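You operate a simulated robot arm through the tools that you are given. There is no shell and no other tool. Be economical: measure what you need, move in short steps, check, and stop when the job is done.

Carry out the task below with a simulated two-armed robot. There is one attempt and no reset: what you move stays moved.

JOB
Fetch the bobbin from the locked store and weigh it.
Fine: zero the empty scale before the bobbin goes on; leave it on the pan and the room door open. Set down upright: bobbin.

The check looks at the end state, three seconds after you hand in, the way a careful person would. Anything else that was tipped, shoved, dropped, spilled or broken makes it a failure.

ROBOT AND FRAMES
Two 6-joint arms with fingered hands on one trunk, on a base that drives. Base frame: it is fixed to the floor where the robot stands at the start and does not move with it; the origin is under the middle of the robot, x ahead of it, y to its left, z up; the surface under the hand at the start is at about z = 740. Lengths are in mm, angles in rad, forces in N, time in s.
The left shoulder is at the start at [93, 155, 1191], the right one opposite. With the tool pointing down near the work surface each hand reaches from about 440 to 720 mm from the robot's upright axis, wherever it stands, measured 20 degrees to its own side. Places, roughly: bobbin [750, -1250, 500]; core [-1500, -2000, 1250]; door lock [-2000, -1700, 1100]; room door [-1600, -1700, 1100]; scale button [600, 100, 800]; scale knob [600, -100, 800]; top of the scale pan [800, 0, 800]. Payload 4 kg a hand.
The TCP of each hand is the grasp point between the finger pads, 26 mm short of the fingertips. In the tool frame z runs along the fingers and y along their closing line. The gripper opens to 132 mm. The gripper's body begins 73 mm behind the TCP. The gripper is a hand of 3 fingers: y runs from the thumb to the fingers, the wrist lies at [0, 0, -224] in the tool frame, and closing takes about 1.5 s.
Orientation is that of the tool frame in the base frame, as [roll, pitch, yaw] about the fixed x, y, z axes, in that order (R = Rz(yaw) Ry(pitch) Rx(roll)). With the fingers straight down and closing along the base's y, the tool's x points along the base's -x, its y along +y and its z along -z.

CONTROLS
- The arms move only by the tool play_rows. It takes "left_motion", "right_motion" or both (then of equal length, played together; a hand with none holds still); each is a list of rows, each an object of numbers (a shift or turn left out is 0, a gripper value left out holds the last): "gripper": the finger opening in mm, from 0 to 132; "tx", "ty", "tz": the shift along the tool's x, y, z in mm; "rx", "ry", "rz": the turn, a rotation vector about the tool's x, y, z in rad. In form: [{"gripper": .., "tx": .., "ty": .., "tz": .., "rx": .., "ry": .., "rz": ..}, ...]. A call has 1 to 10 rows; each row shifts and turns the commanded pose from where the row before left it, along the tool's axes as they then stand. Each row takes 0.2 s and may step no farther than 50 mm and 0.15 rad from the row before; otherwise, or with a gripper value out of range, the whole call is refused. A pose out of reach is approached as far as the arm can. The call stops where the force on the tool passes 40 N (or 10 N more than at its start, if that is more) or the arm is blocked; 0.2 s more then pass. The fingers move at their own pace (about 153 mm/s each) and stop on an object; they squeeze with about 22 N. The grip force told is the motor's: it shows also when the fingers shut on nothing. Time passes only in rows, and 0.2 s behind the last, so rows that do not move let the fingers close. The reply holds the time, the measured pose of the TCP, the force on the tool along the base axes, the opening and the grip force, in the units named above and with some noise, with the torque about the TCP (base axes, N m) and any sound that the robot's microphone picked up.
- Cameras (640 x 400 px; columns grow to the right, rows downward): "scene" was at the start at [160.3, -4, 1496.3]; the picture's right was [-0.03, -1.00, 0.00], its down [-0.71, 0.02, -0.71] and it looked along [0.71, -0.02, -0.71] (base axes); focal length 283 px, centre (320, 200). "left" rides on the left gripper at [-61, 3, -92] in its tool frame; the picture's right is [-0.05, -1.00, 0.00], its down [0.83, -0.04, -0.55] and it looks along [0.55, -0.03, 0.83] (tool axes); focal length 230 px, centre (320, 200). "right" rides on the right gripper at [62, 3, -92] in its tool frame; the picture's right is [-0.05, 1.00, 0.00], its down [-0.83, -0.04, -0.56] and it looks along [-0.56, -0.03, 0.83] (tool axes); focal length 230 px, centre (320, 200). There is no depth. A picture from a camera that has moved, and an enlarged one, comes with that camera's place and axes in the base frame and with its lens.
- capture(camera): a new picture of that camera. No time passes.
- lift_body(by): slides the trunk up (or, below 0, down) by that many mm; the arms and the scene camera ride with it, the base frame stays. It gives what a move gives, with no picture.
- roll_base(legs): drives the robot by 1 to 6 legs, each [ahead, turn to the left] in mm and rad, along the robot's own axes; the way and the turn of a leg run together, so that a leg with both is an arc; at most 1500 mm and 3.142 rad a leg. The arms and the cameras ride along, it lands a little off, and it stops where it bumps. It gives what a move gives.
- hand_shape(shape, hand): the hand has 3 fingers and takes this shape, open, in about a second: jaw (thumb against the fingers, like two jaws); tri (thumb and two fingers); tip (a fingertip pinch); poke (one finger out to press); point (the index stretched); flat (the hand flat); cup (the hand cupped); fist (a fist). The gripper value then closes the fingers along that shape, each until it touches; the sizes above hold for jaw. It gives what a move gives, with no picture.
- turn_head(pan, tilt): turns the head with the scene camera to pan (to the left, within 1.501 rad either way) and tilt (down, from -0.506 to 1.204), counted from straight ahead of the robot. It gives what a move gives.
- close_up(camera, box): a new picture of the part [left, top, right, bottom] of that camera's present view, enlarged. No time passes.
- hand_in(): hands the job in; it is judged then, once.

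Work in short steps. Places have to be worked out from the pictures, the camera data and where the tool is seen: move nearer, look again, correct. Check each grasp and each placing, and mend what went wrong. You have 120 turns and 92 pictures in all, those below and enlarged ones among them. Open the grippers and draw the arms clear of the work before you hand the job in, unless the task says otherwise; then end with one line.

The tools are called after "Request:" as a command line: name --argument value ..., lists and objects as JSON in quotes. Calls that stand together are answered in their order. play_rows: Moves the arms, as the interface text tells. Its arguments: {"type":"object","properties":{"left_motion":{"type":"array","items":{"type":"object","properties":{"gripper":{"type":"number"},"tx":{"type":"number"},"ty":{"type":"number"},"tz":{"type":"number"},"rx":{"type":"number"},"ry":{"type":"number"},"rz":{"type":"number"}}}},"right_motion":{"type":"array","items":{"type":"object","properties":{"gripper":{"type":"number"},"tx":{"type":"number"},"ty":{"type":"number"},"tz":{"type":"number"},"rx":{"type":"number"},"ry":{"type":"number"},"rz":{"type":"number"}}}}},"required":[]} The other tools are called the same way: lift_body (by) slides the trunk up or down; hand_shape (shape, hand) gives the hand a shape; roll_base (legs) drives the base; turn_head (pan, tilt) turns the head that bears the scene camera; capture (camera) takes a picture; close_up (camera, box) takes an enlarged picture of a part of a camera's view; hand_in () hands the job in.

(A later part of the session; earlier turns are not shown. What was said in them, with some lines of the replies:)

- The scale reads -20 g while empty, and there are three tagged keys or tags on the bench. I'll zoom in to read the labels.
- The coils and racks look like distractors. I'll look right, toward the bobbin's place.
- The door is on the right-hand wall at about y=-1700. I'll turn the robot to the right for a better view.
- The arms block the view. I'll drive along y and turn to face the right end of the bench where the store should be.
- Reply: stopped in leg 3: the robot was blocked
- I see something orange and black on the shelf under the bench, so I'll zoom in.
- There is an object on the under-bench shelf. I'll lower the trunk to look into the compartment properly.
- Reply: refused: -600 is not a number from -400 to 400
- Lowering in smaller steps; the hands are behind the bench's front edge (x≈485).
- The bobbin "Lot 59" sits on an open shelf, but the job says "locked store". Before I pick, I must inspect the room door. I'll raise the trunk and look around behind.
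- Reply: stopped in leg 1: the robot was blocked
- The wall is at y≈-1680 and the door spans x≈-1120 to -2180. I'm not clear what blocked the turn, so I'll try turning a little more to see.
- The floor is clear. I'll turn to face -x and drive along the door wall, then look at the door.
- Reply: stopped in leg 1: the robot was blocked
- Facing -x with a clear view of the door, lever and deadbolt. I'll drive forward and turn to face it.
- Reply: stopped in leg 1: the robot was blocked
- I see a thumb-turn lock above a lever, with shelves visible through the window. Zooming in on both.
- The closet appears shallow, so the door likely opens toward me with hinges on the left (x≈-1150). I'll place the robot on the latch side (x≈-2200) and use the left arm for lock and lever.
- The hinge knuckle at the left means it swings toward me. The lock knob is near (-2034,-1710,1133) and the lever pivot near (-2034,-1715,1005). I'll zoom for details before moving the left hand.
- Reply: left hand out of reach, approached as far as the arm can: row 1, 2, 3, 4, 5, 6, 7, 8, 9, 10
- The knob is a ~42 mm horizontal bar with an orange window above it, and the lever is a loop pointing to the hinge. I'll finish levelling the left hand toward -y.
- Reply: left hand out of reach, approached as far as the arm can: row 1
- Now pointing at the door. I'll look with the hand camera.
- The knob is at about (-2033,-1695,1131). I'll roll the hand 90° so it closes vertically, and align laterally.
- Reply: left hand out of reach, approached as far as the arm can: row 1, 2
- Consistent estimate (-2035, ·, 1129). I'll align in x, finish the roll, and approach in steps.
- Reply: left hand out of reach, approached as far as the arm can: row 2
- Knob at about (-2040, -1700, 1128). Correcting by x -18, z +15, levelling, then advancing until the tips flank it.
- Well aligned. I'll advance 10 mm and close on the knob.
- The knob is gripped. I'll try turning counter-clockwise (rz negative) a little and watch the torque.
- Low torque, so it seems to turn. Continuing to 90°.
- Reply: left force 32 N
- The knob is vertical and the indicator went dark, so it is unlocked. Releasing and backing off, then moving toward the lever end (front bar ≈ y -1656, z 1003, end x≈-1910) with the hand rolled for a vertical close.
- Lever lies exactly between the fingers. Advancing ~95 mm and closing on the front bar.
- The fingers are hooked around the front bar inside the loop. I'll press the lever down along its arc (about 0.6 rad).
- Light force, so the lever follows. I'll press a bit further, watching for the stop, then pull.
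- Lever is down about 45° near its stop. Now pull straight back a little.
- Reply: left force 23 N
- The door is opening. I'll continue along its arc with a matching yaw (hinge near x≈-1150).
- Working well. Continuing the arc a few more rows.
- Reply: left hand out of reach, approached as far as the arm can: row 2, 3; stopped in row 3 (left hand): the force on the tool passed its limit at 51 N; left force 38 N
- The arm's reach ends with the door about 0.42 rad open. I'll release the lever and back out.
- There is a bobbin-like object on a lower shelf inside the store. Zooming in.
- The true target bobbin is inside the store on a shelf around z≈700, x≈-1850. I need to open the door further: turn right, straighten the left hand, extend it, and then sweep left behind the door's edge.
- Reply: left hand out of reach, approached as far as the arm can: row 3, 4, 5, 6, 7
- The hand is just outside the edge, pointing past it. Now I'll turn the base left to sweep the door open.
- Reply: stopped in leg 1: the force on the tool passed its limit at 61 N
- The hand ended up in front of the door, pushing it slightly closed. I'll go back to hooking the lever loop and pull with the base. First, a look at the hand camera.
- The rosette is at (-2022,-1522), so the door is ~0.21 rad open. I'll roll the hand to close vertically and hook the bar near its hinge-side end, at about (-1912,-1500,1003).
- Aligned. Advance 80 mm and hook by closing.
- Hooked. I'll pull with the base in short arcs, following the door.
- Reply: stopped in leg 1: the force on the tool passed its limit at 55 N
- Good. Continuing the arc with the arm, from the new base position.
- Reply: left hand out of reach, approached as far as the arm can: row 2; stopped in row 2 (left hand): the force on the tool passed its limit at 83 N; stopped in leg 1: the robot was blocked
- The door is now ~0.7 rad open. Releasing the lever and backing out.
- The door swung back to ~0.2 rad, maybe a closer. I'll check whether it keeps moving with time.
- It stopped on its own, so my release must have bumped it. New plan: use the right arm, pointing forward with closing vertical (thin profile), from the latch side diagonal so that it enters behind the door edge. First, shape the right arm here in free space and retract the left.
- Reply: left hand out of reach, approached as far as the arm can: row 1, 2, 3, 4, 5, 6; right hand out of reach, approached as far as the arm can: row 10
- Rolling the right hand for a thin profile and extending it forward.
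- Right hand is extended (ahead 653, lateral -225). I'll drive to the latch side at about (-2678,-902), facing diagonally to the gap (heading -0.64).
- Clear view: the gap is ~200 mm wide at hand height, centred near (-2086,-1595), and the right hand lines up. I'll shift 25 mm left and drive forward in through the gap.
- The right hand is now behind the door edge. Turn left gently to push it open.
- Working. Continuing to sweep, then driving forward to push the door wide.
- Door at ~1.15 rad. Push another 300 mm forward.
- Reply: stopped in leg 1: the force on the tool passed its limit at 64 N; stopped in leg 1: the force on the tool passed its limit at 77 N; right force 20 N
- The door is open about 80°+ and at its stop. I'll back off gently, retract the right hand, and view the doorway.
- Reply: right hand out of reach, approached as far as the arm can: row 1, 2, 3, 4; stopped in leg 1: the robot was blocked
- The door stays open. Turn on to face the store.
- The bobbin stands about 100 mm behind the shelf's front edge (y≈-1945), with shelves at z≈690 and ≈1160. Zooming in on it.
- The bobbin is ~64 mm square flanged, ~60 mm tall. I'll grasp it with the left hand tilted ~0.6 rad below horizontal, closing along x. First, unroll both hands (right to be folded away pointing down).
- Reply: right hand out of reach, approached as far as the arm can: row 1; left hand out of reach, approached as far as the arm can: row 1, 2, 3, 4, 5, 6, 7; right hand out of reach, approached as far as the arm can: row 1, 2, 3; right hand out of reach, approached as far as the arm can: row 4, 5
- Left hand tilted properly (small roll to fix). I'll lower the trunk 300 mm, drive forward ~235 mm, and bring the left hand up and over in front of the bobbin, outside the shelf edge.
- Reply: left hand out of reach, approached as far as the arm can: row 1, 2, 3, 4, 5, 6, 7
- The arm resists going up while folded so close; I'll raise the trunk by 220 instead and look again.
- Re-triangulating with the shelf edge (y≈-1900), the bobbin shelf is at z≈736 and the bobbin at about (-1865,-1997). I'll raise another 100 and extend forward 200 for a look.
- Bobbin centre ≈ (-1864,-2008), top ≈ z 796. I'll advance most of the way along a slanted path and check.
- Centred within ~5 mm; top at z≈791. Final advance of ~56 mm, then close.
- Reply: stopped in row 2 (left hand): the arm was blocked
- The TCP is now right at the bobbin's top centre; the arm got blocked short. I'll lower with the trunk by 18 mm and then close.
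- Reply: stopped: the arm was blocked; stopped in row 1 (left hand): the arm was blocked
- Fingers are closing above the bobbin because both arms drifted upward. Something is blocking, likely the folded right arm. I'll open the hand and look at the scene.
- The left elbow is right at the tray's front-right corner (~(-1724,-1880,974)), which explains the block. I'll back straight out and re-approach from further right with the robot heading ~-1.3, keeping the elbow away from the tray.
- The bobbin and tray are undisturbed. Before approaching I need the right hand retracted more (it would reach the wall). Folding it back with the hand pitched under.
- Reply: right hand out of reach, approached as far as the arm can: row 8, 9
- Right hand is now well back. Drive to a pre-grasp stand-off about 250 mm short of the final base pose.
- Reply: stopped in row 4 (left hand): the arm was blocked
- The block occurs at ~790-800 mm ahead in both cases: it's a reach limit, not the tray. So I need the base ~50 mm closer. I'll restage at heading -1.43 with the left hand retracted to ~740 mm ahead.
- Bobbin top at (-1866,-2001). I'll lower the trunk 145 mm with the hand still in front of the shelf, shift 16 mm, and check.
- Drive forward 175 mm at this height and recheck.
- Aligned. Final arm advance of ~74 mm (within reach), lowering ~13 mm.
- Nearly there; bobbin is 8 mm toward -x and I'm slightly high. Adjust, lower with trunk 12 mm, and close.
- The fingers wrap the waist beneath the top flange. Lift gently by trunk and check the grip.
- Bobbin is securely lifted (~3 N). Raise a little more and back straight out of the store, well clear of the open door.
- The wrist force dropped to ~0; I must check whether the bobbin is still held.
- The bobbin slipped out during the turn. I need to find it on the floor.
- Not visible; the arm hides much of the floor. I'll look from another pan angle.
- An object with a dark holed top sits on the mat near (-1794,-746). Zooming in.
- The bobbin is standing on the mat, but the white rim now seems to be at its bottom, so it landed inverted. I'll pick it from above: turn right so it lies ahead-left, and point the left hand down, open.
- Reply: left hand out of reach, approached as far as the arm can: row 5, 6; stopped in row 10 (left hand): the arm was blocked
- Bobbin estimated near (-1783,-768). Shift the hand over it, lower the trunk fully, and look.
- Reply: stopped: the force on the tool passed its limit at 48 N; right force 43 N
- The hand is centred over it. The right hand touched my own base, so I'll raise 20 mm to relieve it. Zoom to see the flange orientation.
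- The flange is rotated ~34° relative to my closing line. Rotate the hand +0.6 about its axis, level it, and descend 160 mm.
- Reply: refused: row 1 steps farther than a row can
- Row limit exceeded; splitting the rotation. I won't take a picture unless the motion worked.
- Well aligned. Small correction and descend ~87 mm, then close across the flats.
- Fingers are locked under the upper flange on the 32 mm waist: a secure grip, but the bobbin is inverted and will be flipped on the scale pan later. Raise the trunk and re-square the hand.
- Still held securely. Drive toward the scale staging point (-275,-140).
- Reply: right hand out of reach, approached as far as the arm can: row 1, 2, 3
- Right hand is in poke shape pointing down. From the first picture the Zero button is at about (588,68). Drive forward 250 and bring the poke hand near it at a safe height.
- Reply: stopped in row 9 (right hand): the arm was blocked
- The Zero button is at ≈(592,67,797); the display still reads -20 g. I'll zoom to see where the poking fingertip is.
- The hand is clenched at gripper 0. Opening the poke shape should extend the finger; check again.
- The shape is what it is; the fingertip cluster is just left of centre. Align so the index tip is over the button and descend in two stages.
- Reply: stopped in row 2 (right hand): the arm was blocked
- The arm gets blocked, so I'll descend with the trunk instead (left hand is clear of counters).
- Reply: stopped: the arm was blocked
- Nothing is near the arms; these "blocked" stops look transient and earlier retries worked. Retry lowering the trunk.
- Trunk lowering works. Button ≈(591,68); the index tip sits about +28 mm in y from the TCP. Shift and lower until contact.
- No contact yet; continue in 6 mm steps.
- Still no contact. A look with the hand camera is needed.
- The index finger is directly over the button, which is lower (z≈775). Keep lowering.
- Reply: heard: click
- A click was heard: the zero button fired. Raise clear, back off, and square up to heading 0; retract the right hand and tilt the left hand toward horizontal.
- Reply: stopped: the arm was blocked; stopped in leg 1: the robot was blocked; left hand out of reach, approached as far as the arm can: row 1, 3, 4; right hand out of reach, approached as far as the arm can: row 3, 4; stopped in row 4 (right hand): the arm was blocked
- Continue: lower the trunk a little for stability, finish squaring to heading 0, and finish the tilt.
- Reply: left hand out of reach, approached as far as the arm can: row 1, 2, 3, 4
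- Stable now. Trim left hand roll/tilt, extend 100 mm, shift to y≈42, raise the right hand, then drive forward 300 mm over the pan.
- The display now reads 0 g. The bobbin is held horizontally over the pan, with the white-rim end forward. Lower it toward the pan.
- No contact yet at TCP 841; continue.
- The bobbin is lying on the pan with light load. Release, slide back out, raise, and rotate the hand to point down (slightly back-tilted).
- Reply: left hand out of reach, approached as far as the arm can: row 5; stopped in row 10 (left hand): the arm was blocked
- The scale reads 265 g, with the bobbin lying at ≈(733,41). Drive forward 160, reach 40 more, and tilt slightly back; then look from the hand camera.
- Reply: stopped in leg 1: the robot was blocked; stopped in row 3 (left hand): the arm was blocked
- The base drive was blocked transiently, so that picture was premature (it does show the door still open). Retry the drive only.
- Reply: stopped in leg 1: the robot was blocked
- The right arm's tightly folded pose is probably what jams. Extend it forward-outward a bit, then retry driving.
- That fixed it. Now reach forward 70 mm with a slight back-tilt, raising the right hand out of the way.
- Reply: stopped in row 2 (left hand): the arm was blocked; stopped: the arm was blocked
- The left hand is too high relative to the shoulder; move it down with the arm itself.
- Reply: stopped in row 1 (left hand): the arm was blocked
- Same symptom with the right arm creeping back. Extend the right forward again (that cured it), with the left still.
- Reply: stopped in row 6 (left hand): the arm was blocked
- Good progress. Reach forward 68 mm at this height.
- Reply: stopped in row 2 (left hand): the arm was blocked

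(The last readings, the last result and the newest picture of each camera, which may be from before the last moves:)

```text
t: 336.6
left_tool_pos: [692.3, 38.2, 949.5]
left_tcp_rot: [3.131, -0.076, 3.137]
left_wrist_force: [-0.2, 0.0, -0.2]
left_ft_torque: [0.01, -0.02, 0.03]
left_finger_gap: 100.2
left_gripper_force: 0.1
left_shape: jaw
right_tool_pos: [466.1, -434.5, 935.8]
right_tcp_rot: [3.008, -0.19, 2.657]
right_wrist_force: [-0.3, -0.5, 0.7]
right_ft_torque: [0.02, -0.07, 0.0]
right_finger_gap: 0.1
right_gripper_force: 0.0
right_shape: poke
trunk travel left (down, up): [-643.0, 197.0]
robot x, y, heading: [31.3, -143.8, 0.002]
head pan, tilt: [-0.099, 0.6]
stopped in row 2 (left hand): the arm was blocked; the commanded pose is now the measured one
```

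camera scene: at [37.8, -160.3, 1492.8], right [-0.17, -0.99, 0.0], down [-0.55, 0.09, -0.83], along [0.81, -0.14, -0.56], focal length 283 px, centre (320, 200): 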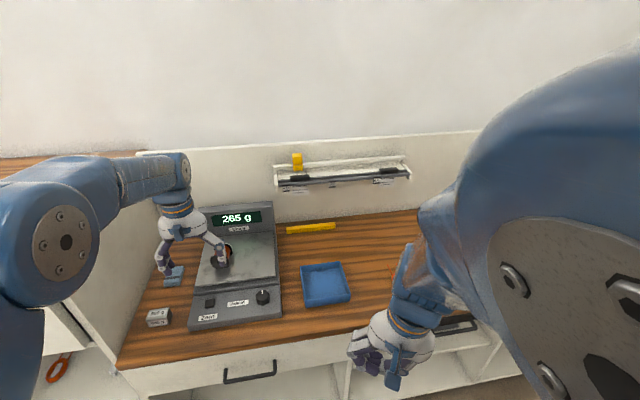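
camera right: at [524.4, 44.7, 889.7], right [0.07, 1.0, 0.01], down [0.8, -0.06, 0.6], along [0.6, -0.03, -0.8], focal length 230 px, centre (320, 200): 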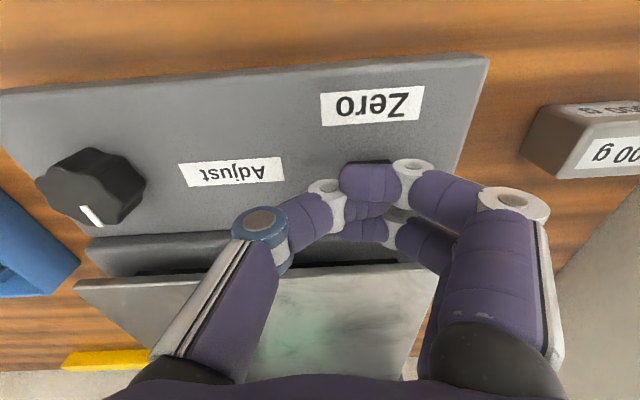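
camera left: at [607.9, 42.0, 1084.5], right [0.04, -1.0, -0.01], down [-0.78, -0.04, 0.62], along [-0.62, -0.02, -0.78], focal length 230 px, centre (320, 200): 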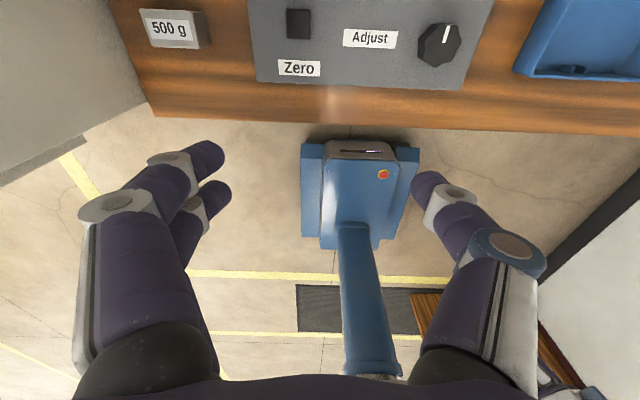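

Arm reach is exhausted there; use the base for the last 41 mm, then lower the trunk.

Request:
roll_base --legs '[[45, 0]]'

Request:
lift_body --by -80

```text
t: 337.3
left_tool_pos: [664.4, 38.3, 975.7]
left_tcp_rot: [3.128, -0.036, 3.138]
left_wrist_force: [-0.1, -0.5, 0.7]
left_ft_torque: [0.04, -0.04, 0.02]
left_finger_gap: 100.1
left_gripper_force: 0.1
left_shape: jaw
right_tool_pos: [443.5, -428.8, 951.6]
right_tcp_rot: [2.985, -0.149, 2.667]
right_wrist_force: [-0.5, -0.6, 0.4]
right_ft_torque: [0.02, -0.07, 0.0]
right_finger_gap: 0.1
right_gripper_force: 0.0
right_shape: poke
trunk travel left (down, up): [-643.0, 197.0]
robot x, y, heading: [38.9, -146.8, -0.003]
head pan, tilt: [-0.099, 0.6]
stopped in leg 1: the robot was blocked; the commanded pose is now the measured one
```

```text
t: 338.5
left_tool_pos: [668.9, 38.1, 891.6]
left_tcp_rot: [3.131, -0.041, 3.139]
left_wrist_force: [0.3, 0.0, -0.5]
left_ft_torque: [-0.01, 0.01, 0.0]
left_finger_gap: 100.1
left_gripper_force: 0.2
left_shape: jaw
right_tool_pos: [444.7, -428.8, 869.3]
right_tcp_rot: [2.989, -0.157, 2.663]
right_wrist_force: [-0.4, -0.7, -0.9]
right_ft_torque: [0.0, 0.01, -0.02]
right_finger_gap: 0.1
right_gripper_force: 0.0
right_shape: poke
trunk travel left (down, up): [-563.0, 277.0]
robot x, y, heading: [41.3, -144.6, 0.002]
head pan, tilt: [-0.099, 0.6]
```

Settled now. Reach forward in small rows.

Request:
play_rows --left_motion '[{}, {"tx": -16}, {"tx": -16}, {"tx": -16}, {"tx": -16}, {"ty": 2}, {}]'

```text
t: 339.5
left_tool_pos: [702.2, 37.4, 906.1]
left_tcp_rot: [3.129, -0.023, 3.138]
left_wrist_force: [-0.6, 0.2, -0.1]
left_ft_torque: [0.01, -0.07, 0.02]
left_finger_gap: 99.9
left_gripper_force: 0.0
left_shape: jaw
right_tool_pos: [429.4, -425.7, 873.5]
right_tcp_rot: [2.984, -0.147, 2.667]
right_wrist_force: [-0.3, -0.5, 0.0]
right_ft_torque: [-0.01, -0.04, -0.02]
right_finger_gap: 0.1
right_gripper_force: 0.0
right_shape: poke
trunk travel left (down, up): [-563.0, 277.0]
robot x, y, heading: [41.0, -145.9, -0.0]
head pan, tilt: [-0.099, 0.6]
stopped in row 5 (left hand): the arm was blocked; the commanded pose is now the measured one
```

Settle with a null call, then drive the remaining ~30 mm with the base.

Request:
play_rows --right_motion '[{}, {}, {"tx": -15}, {"tx": -15}, {}, {}]'

Request:
roll_base --legs '[[32, 0]]'

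Request:
capture --camera "left"

```text
t: 339.8
left_tool_pos: [689.5, 37.3, 915.2]
left_tcp_rot: [3.128, -0.006, 3.139]
left_wrist_force: [0.1, -0.5, -1.0]
left_ft_torque: [0.0, -0.05, 0.03]
left_finger_gap: 99.9
left_gripper_force: 0.1
left_shape: jaw
right_tool_pos: [406.7, -422.8, 859.2]
right_tcp_rot: [3.012, -0.193, 2.663]
right_wrist_force: [0.6, -0.8, 0.1]
right_ft_torque: [0.01, -0.01, -0.03]
right_finger_gap: 0.0
right_gripper_force: 0.0
right_shape: poke
trunk travel left (down, up): [-563.0, 277.0]
robot x, y, heading: [38.4, -140.4, 0.002]
head pan, tilt: [-0.099, 0.6]
stopped in row 1 (left hand): the arm was blocked; the commanded pose is now the measured one
```

```text
t: 340.7
left_tool_pos: [723.2, 38.1, 914.3]
left_tcp_rot: [3.129, -0.008, 3.139]
left_wrist_force: [0.2, -0.6, 0.6]
left_ft_torque: [-0.01, 0.01, 0.04]
left_finger_gap: 99.6
left_gripper_force: 0.0
left_shape: jaw
right_tool_pos: [441.9, -422.0, 860.8]
right_tcp_rot: [3.012, -0.19, 2.664]
right_wrist_force: [0.3, -0.5, 0.1]
right_ft_torque: [0.01, -0.02, -0.03]
right_finger_gap: 0.2
right_gripper_force: 0.1
right_shape: poke
trunk travel left (down, up): [-563.0, 277.0]
robot x, y, heading: [69.9, -143.9, 0.005]
head pan, tilt: [-0.099, 0.6]
```

```text
1 pictures are left
camera left: at [784.7, 40.8, 1005.0], right [0.05, -1.0, -0.01], down [-0.83, -0.05, 0.56], along [-0.56, -0.02, -0.83], focal length 230 px, centre (320, 200)
```

left: 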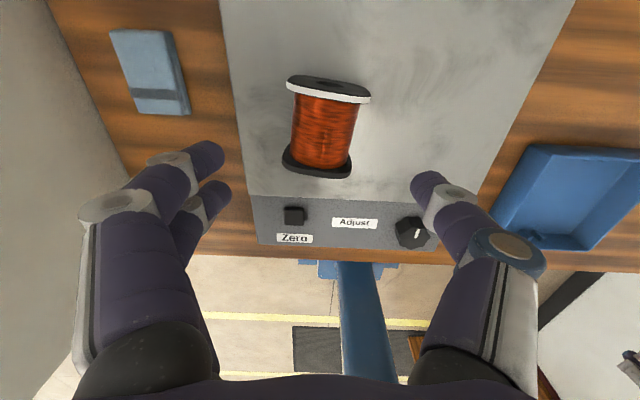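

The bobbin lies at ≈(733,36) with the white flange at the far end, exactly as intended, yawed ~0.12. Lower the trunk 82 mm, align and grip.

Request:
lift_body --by -80

Request:
play_rows --left_motion '[{"rz": 0.12}, {"tx": -9}, {}, {"gripper": 0}, {}, {}, {}, {}]'

```text
t: 341.9
left_tool_pos: [708.5, 38.2, 846.1]
left_tcp_rot: [3.131, 0.009, 3.139]
left_wrist_force: [0.3, 0.0, 0.7]
left_ft_torque: [0.01, 0.0, -0.01]
left_finger_gap: 100.1
left_gripper_force: 0.0
left_shape: jaw
right_tool_pos: [417.6, -417.7, 768.4]
right_tcp_rot: [3.035, -0.23, 2.66]
right_wrist_force: [-0.4, 0.8, -0.3]
right_ft_torque: [-0.01, 0.01, -0.02]
right_finger_gap: 0.3
right_gripper_force: 0.0
right_shape: poke
trunk travel left (down, up): [-483.0, 357.0]
robot x, y, heading: [74.2, -144.8, 0.002]
head pan, tilt: [-0.099, 0.6]
```

```text
t: 343.7
left_tool_pos: [717.2, 38.2, 845.7]
left_tcp_rot: [3.129, 0.008, 3.02]
left_wrist_force: [0.5, 0.6, 0.2]
left_ft_torque: [-0.01, 0.01, -0.02]
left_finger_gap: 39.6
left_gripper_force: 22.0
left_shape: jaw
right_tool_pos: [418.9, -418.6, 768.1]
right_tcp_rot: [3.038, -0.231, 2.659]
right_wrist_force: [0.0, -0.3, 0.9]
right_ft_torque: [0.0, -0.04, 0.02]
right_finger_gap: 0.0
right_gripper_force: 0.1
right_shape: poke
trunk travel left (down, up): [-483.0, 357.0]
robot x, y, heading: [72.2, -140.0, 0.004]
head pan, tilt: [-0.099, 0.6]
```

The grip is 16 mm short of centre and a bit high. Reopen, correct by +15 mm forward and 13 mm down, and regrip.

Request:
play_rows --left_motion '[{"gripper": 100}, {}, {}, {"tx": -14}, {"tz": 13}, {}, {"gripper": 0}, {}, {}, {}]'

Request:
lift_body --by 60

```text
t: 345.9
left_tool_pos: [729.7, 38.0, 833.0]
left_tcp_rot: [3.128, 0.007, 3.019]
left_wrist_force: [0.3, 0.0, -2.4]
left_ft_torque: [0.01, -0.02, -0.04]
left_finger_gap: 22.9
left_gripper_force: 21.8
left_shape: jaw
right_tool_pos: [419.3, -419.3, 768.8]
right_tcp_rot: [3.035, -0.231, 2.66]
right_wrist_force: [-0.7, 0.2, -0.5]
right_ft_torque: [0.03, -0.01, 0.01]
right_finger_gap: 0.0
right_gripper_force: 0.1
right_shape: poke
trunk travel left (down, up): [-483.0, 357.0]
robot x, y, heading: [75.2, -144.3, -0.002]
head pan, tilt: [-0.099, 0.6]
```

```text
t: 346.9
left_tool_pos: [731.9, 36.9, 891.6]
left_tcp_rot: [3.128, 0.007, 3.02]
left_wrist_force: [0.2, 0.3, -2.7]
left_ft_torque: [-0.04, -0.02, 0.01]
left_finger_gap: 15.1
left_gripper_force: 22.3
left_shape: jaw
right_tool_pos: [418.0, -417.6, 827.7]
right_tcp_rot: [3.037, -0.234, 2.66]
right_wrist_force: [-0.2, -0.2, 0.0]
right_ft_torque: [-0.02, -0.01, 0.03]
right_finger_gap: 0.0
right_gripper_force: 0.2
right_shape: poke
trunk travel left (down, up): [-543.0, 297.0]
robot x, y, heading: [71.2, -142.3, 0.001]
head pan, tilt: [-0.099, 0.6]
```

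It's held but caged by fingertips below centre (the loose kind of grip). Set it back, regrip ~7 mm higher for the firm waist grip that worked before, then lift.

Request:
lift_body --by -58

Request:
play_rows --left_motion '[{"gripper": 60}, {}, {}, {"tz": -8}, {}, {"gripper": 0}, {}, {}, {}, {}]'

Request:
lift_body --by 100

```text
t: 347.8
left_tool_pos: [731.2, 37.8, 835.1]
left_tcp_rot: [3.129, 0.006, 3.018]
left_wrist_force: [-0.5, 0.6, -1.5]
left_ft_torque: [0.0, 0.0, 0.01]
left_finger_gap: 15.1
left_gripper_force: 21.6
left_shape: jaw
right_tool_pos: [419.2, -418.6, 770.5]
right_tcp_rot: [3.035, -0.23, 2.66]
right_wrist_force: [0.2, 0.2, -0.1]
right_ft_torque: [0.0, 0.01, 0.0]
right_finger_gap: 0.3
right_gripper_force: 0.1
right_shape: poke
trunk travel left (down, up): [-485.0, 355.0]
robot x, y, heading: [75.0, -141.9, 0.004]
head pan, tilt: [-0.099, 0.6]
```

```text
t: 350.0
left_tool_pos: [730.3, 38.1, 842.5]
left_tcp_rot: [3.128, 0.007, 3.019]
left_wrist_force: [0.0, 0.7, -0.4]
left_ft_torque: [-0.01, 0.01, 0.0]
left_finger_gap: 33.3
left_gripper_force: 22.5
left_shape: jaw
right_tool_pos: [419.7, -419.9, 770.5]
right_tcp_rot: [3.036, -0.231, 2.661]
right_wrist_force: [0.0, 0.5, 1.0]
right_ft_torque: [0.01, 0.0, -0.01]
right_finger_gap: 0.0
right_gripper_force: 0.0
right_shape: poke
trunk travel left (down, up): [-485.0, 355.0]
robot x, y, heading: [72.5, -145.1, 0.001]
head pan, tilt: [-0.099, 0.6]
```

```text
t: 351.4
left_tool_pos: [732.4, 37.5, 942.8]
left_tcp_rot: [3.128, 0.008, 3.021]
left_wrist_force: [0.0, 0.3, -2.4]
left_ft_torque: [-0.02, 0.02, -0.01]
left_finger_gap: 33.3
left_gripper_force: 22.0
left_shape: jaw
right_tool_pos: [418.7, -417.8, 869.9]
right_tcp_rot: [3.036, -0.236, 2.661]
right_wrist_force: [-0.3, 0.2, -0.2]
right_ft_torque: [0.02, 0.02, 0.0]
right_finger_gap: 0.3
right_gripper_force: 0.1
right_shape: poke
trunk travel left (down, up): [-585.0, 255.0]
robot x, y, heading: [77.5, -147.2, 0.001]
head pan, tilt: [-0.099, 0.6]
```

Firm waist grip (33 mm). Now rotate the hand from down to horizontal, bringing the white flange up.

Request:
play_rows --left_motion '[{"ry": -0.15}, {"ry": -0.15}, {"ry": -0.15}, {"ry": -0.15}, {"ry": -0.15}, {"ry": -0.15}, {"ry": -0.15}, {"ry": -0.15}, {"ry": -0.15}, {"ry": -0.15}]'

Request:
play_rows --left_motion '[{"ry": -0.06}, {}, {}]'

```text
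t: 353.6
left_tool_pos: [733.7, 66.3, 945.4]
left_tcp_rot: [-2.975, 1.38, 3.131]
left_wrist_force: [0.1, 0.6, -2.9]
left_ft_torque: [-0.04, 0.04, 0.02]
left_finger_gap: 32.9
left_gripper_force: 22.1
left_shape: jaw
left hand out of reach, approached as far as the arm can: row 6, 9, 10
right_tool_pos: [418.4, -417.7, 867.6]
right_tcp_rot: [3.039, -0.236, 2.66]
right_wrist_force: [0.3, -0.2, 0.5]
right_ft_torque: [-0.02, -0.01, -0.01]
right_finger_gap: 0.2
right_gripper_force: 0.0
right_shape: poke
trunk travel left (down, up): [-585.0, 255.0]
robot x, y, heading: [71.7, -139.4, 0.005]
head pan, tilt: [-0.099, 0.6]
```

```text
t: 354.4
left_tool_pos: [733.1, 69.7, 947.6]
left_tcp_rot: [-2.905, 1.439, -3.077]
left_wrist_force: [0.5, 0.2, -1.8]
left_ft_torque: [0.01, 0.04, 0.0]
left_finger_gap: 32.4
left_gripper_force: 22.1
left_shape: jaw
left hand out of reach, approached as far as the arm can: row 1
right_tool_pos: [418.8, -418.5, 870.1]
right_tcp_rot: [3.038, -0.234, 2.659]
right_wrist_force: [-0.6, -0.4, -1.6]
right_ft_torque: [-0.02, 0.03, -0.01]
right_finger_gap: 0.0
right_gripper_force: 0.1
right_shape: poke
trunk travel left (down, up): [-585.0, 255.0]
robot x, y, heading: [65.7, -141.2, 0.004]
head pan, tilt: [-0.099, 0.6]
```

Bobbin axis is now within ~7° of vertical, white end up. Lower onto the pan with small final steps.

Request:
lift_body --by -100

Request:
lift_body --by -6

Request:
lift_body --by -5

Request:
lift_body --by -4

```text
t: 355.7
left_tool_pos: [734.1, 70.9, 847.0]
left_tcp_rot: [-2.91, 1.441, -3.082]
left_wrist_force: [-0.1, 0.5, -2.5]
left_ft_torque: [-0.03, 0.01, 0.02]
left_finger_gap: 32.7
left_gripper_force: 22.2
left_shape: jaw
right_tool_pos: [419.0, -418.3, 770.5]
right_tcp_rot: [3.035, -0.23, 2.658]
right_wrist_force: [-0.7, -0.2, 0.4]
right_ft_torque: [-0.02, 0.03, 0.0]
right_finger_gap: 0.0
right_gripper_force: 0.1
right_shape: poke
trunk travel left (down, up): [-485.0, 355.0]
robot x, y, heading: [75.4, -143.5, 0.001]
head pan, tilt: [-0.099, 0.6]
```

```text
t: 356.2
left_tool_pos: [733.5, 70.5, 841.2]
left_tcp_rot: [-2.91, 1.437, -3.08]
left_wrist_force: [0.2, 0.7, -1.3]
left_ft_torque: [0.01, -0.02, -0.01]
left_finger_gap: 32.5
left_gripper_force: 21.9
left_shape: jaw
right_tool_pos: [418.5, -419.2, 765.0]
right_tcp_rot: [3.034, -0.23, 2.659]
right_wrist_force: [0.7, -0.1, 0.1]
right_ft_torque: [0.01, 0.02, 0.02]
right_finger_gap: 0.0
right_gripper_force: 0.0
right_shape: poke
trunk travel left (down, up): [-479.0, 361.0]
robot x, y, heading: [69.6, -144.2, 0.004]
head pan, tilt: [-0.099, 0.6]
```

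```text
t: 356.8
left_tool_pos: [733.5, 70.5, 838.0]
left_tcp_rot: [-2.909, 1.443, -3.082]
left_wrist_force: [-1.4, 0.7, 5.6]
left_ft_torque: [0.02, -0.13, 0.02]
left_finger_gap: 32.9
left_gripper_force: 21.7
left_shape: jaw
right_tool_pos: [417.8, -418.5, 759.3]
right_tcp_rot: [3.033, -0.231, 2.659]
right_wrist_force: [0.2, 0.0, -0.2]
right_ft_torque: [0.02, 0.01, 0.0]
right_finger_gap: 0.0
right_gripper_force: 0.0
right_shape: poke
trunk travel left (down, up): [-474.0, 366.0]
robot x, y, heading: [73.0, -142.0, 0.004]
head pan, tilt: [-0.099, 0.6]
```

```text
t: 357.3
left_tool_pos: [732.1, 70.9, 834.3]
left_tcp_rot: [-2.91, 1.443, -3.081]
left_wrist_force: [-3.3, 0.5, 7.0]
left_ft_torque: [0.04, -0.24, 0.04]
left_finger_gap: 33.0
left_gripper_force: 22.1
left_shape: jaw
right_tool_pos: [417.5, -419.9, 756.6]
right_tcp_rot: [3.034, -0.229, 2.662]
right_wrist_force: [-0.7, -0.1, -0.2]
right_ft_torque: [0.02, 0.02, 0.0]
right_finger_gap: 0.3
right_gripper_force: 0.1
right_shape: poke
trunk travel left (down, up): [-470.0, 370.0]
robot x, y, heading: [73.5, -144.8, -0.0]
head pan, tilt: [-0.099, 0.6]
```

Contact on the leading edge; settle 4 mm more so it seats flat, then open and back straight out.

Request:
lift_body --by -4

Request:
play_rows --left_motion '[{"gripper": 110}, {}, {}, {}, {}]'

Request:
roll_base --legs '[[-200, 0]]'

```text
t: 357.9
left_tool_pos: [732.6, 69.6, 832.4]
left_tcp_rot: [-2.91, 1.445, -3.081]
left_wrist_force: [-2.0, 0.1, 12.3]
left_ft_torque: [0.04, -0.33, 0.03]
left_finger_gap: 32.8
left_gripper_force: 21.9
left_shape: jaw
right_tool_pos: [417.3, -418.8, 753.1]
right_tcp_rot: [3.034, -0.228, 2.662]
right_wrist_force: [-1.0, -0.9, 0.8]
right_ft_torque: [0.03, 0.04, -0.01]
right_finger_gap: 0.0
right_gripper_force: 0.0
right_shape: poke
trunk travel left (down, up): [-466.0, 374.0]
robot x, y, heading: [67.4, -142.9, 0.002]
head pan, tilt: [-0.099, 0.6]
```

```text
t: 359.1
left_tool_pos: [732.6, 70.8, 827.3]
left_tcp_rot: [-2.91, 1.44, -3.084]
left_wrist_force: [0.9, 0.2, -0.1]
left_ft_torque: [-0.02, -0.02, 0.02]
left_finger_gap: 110.0
left_gripper_force: 0.1
left_shape: jaw
right_tool_pos: [418.6, -418.4, 751.5]
right_tcp_rot: [3.036, -0.23, 2.661]
right_wrist_force: [-0.2, -0.1, -0.6]
right_ft_torque: [-0.01, -0.01, 0.0]
right_finger_gap: 0.1
right_gripper_force: 0.0
right_shape: poke
trunk travel left (down, up): [-466.0, 374.0]
robot x, y, heading: [75.9, -144.5, 0.002]
head pan, tilt: [-0.099, 0.6]
```

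```text
t: 360.6
left_tool_pos: [534.8, 68.2, 830.6]
left_tcp_rot: [-2.915, 1.439, -3.092]
left_wrist_force: [-0.4, -0.2, 0.5]
left_ft_torque: [0.0, 0.02, 0.01]
left_finger_gap: 109.6
left_gripper_force: 0.0
left_shape: jaw
right_tool_pos: [228.9, -418.6, 759.6]
right_tcp_rot: [3.021, -0.2, 2.661]
right_wrist_force: [0.4, 0.0, -0.4]
right_ft_torque: [0.04, 0.01, 0.0]
right_finger_gap: 0.1
right_gripper_force: 0.0
right_shape: poke
trunk travel left (down, up): [-466.0, 374.0]
robot x, y, heading: [-128.0, -144.2, -0.003]
head pan, tilt: [-0.099, 0.6]
```

Hand is clear. Back off further and use the last picture to verify the scale and bobbin.

Request:
roll_base --legs '[[-200, 0]]'

Request:
close_up --camera "scene" --box '[130, 70, 330, 230]'

```text
t: 362.2
left_tool_pos: [319.7, 68.5, 840.6]
left_tcp_rot: [-2.899, 1.461, -3.076]
left_wrist_force: [-0.7, 0.9, -0.1]
left_ft_torque: [-0.02, 0.0, 0.0]
left_finger_gap: 109.9
left_gripper_force: 0.1
left_shape: jaw
right_tool_pos: [9.4, -414.0, 749.7]
right_tcp_rot: [3.043, -0.236, 2.66]
right_wrist_force: [-0.4, 0.2, 0.1]
right_ft_torque: [-0.01, -0.04, -0.03]
right_finger_gap: 0.1
right_gripper_force: 0.0
right_shape: poke
trunk travel left (down, up): [-466.0, 374.0]
robot x, y, heading: [-325.9, -141.6, -0.001]
head pan, tilt: [-0.099, 0.6]
```

```text
2.50 times, centred on (230, 150) of scene
camera zoom: at [-165.7, -153.3, 1251.3], right [-0.1, -0.99, 0.0], down [-0.58, 0.06, -0.81], along [0.81, -0.08, -0.58], focal length 709 px, centre (545, 325)
5 turns are left
```

zoom: 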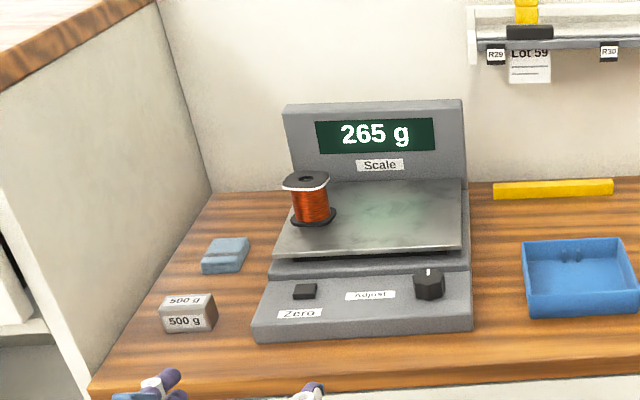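

The bobbin stands upright on the pan with the white flange up, and the scale reads 265 g. Open the right hand, then hand in.

Request:
hand_shape --shape "jaw" --hand "right"

Request:
hand_in

```text
t: 363.1
left_tool_pos: [306.5, 67.3, 851.5]
left_tcp_rot: [-2.882, 1.476, -3.057]
left_wrist_force: [-0.1, -0.2, 0.7]
left_ft_torque: [0.02, -0.03, 0.02]
left_finger_gap: 109.8
left_gripper_force: 0.0
left_shape: jaw
right_tool_pos: [-11.3, -409.8, 740.3]
right_tcp_rot: [3.067, -0.276, 2.656]
right_wrist_force: [0.0, -0.5, 0.2]
right_ft_torque: [-0.03, -0.01, 0.0]
right_finger_gap: 132.0
right_gripper_force: 0.1
right_shape: jaw
trunk travel left (down, up): [-466.0, 374.0]
robot x, y, heading: [-323.9, -147.0, -0.003]
head pan, tilt: [-0.099, 0.6]
```

```text
The job is handed in.
```

The bobbin from the locked store is upright on the scale pan, reading 265 g after I zeroed the empty scale, and the room door was open when last seen. I dropped it once on the doormat on the way and picked it up again.
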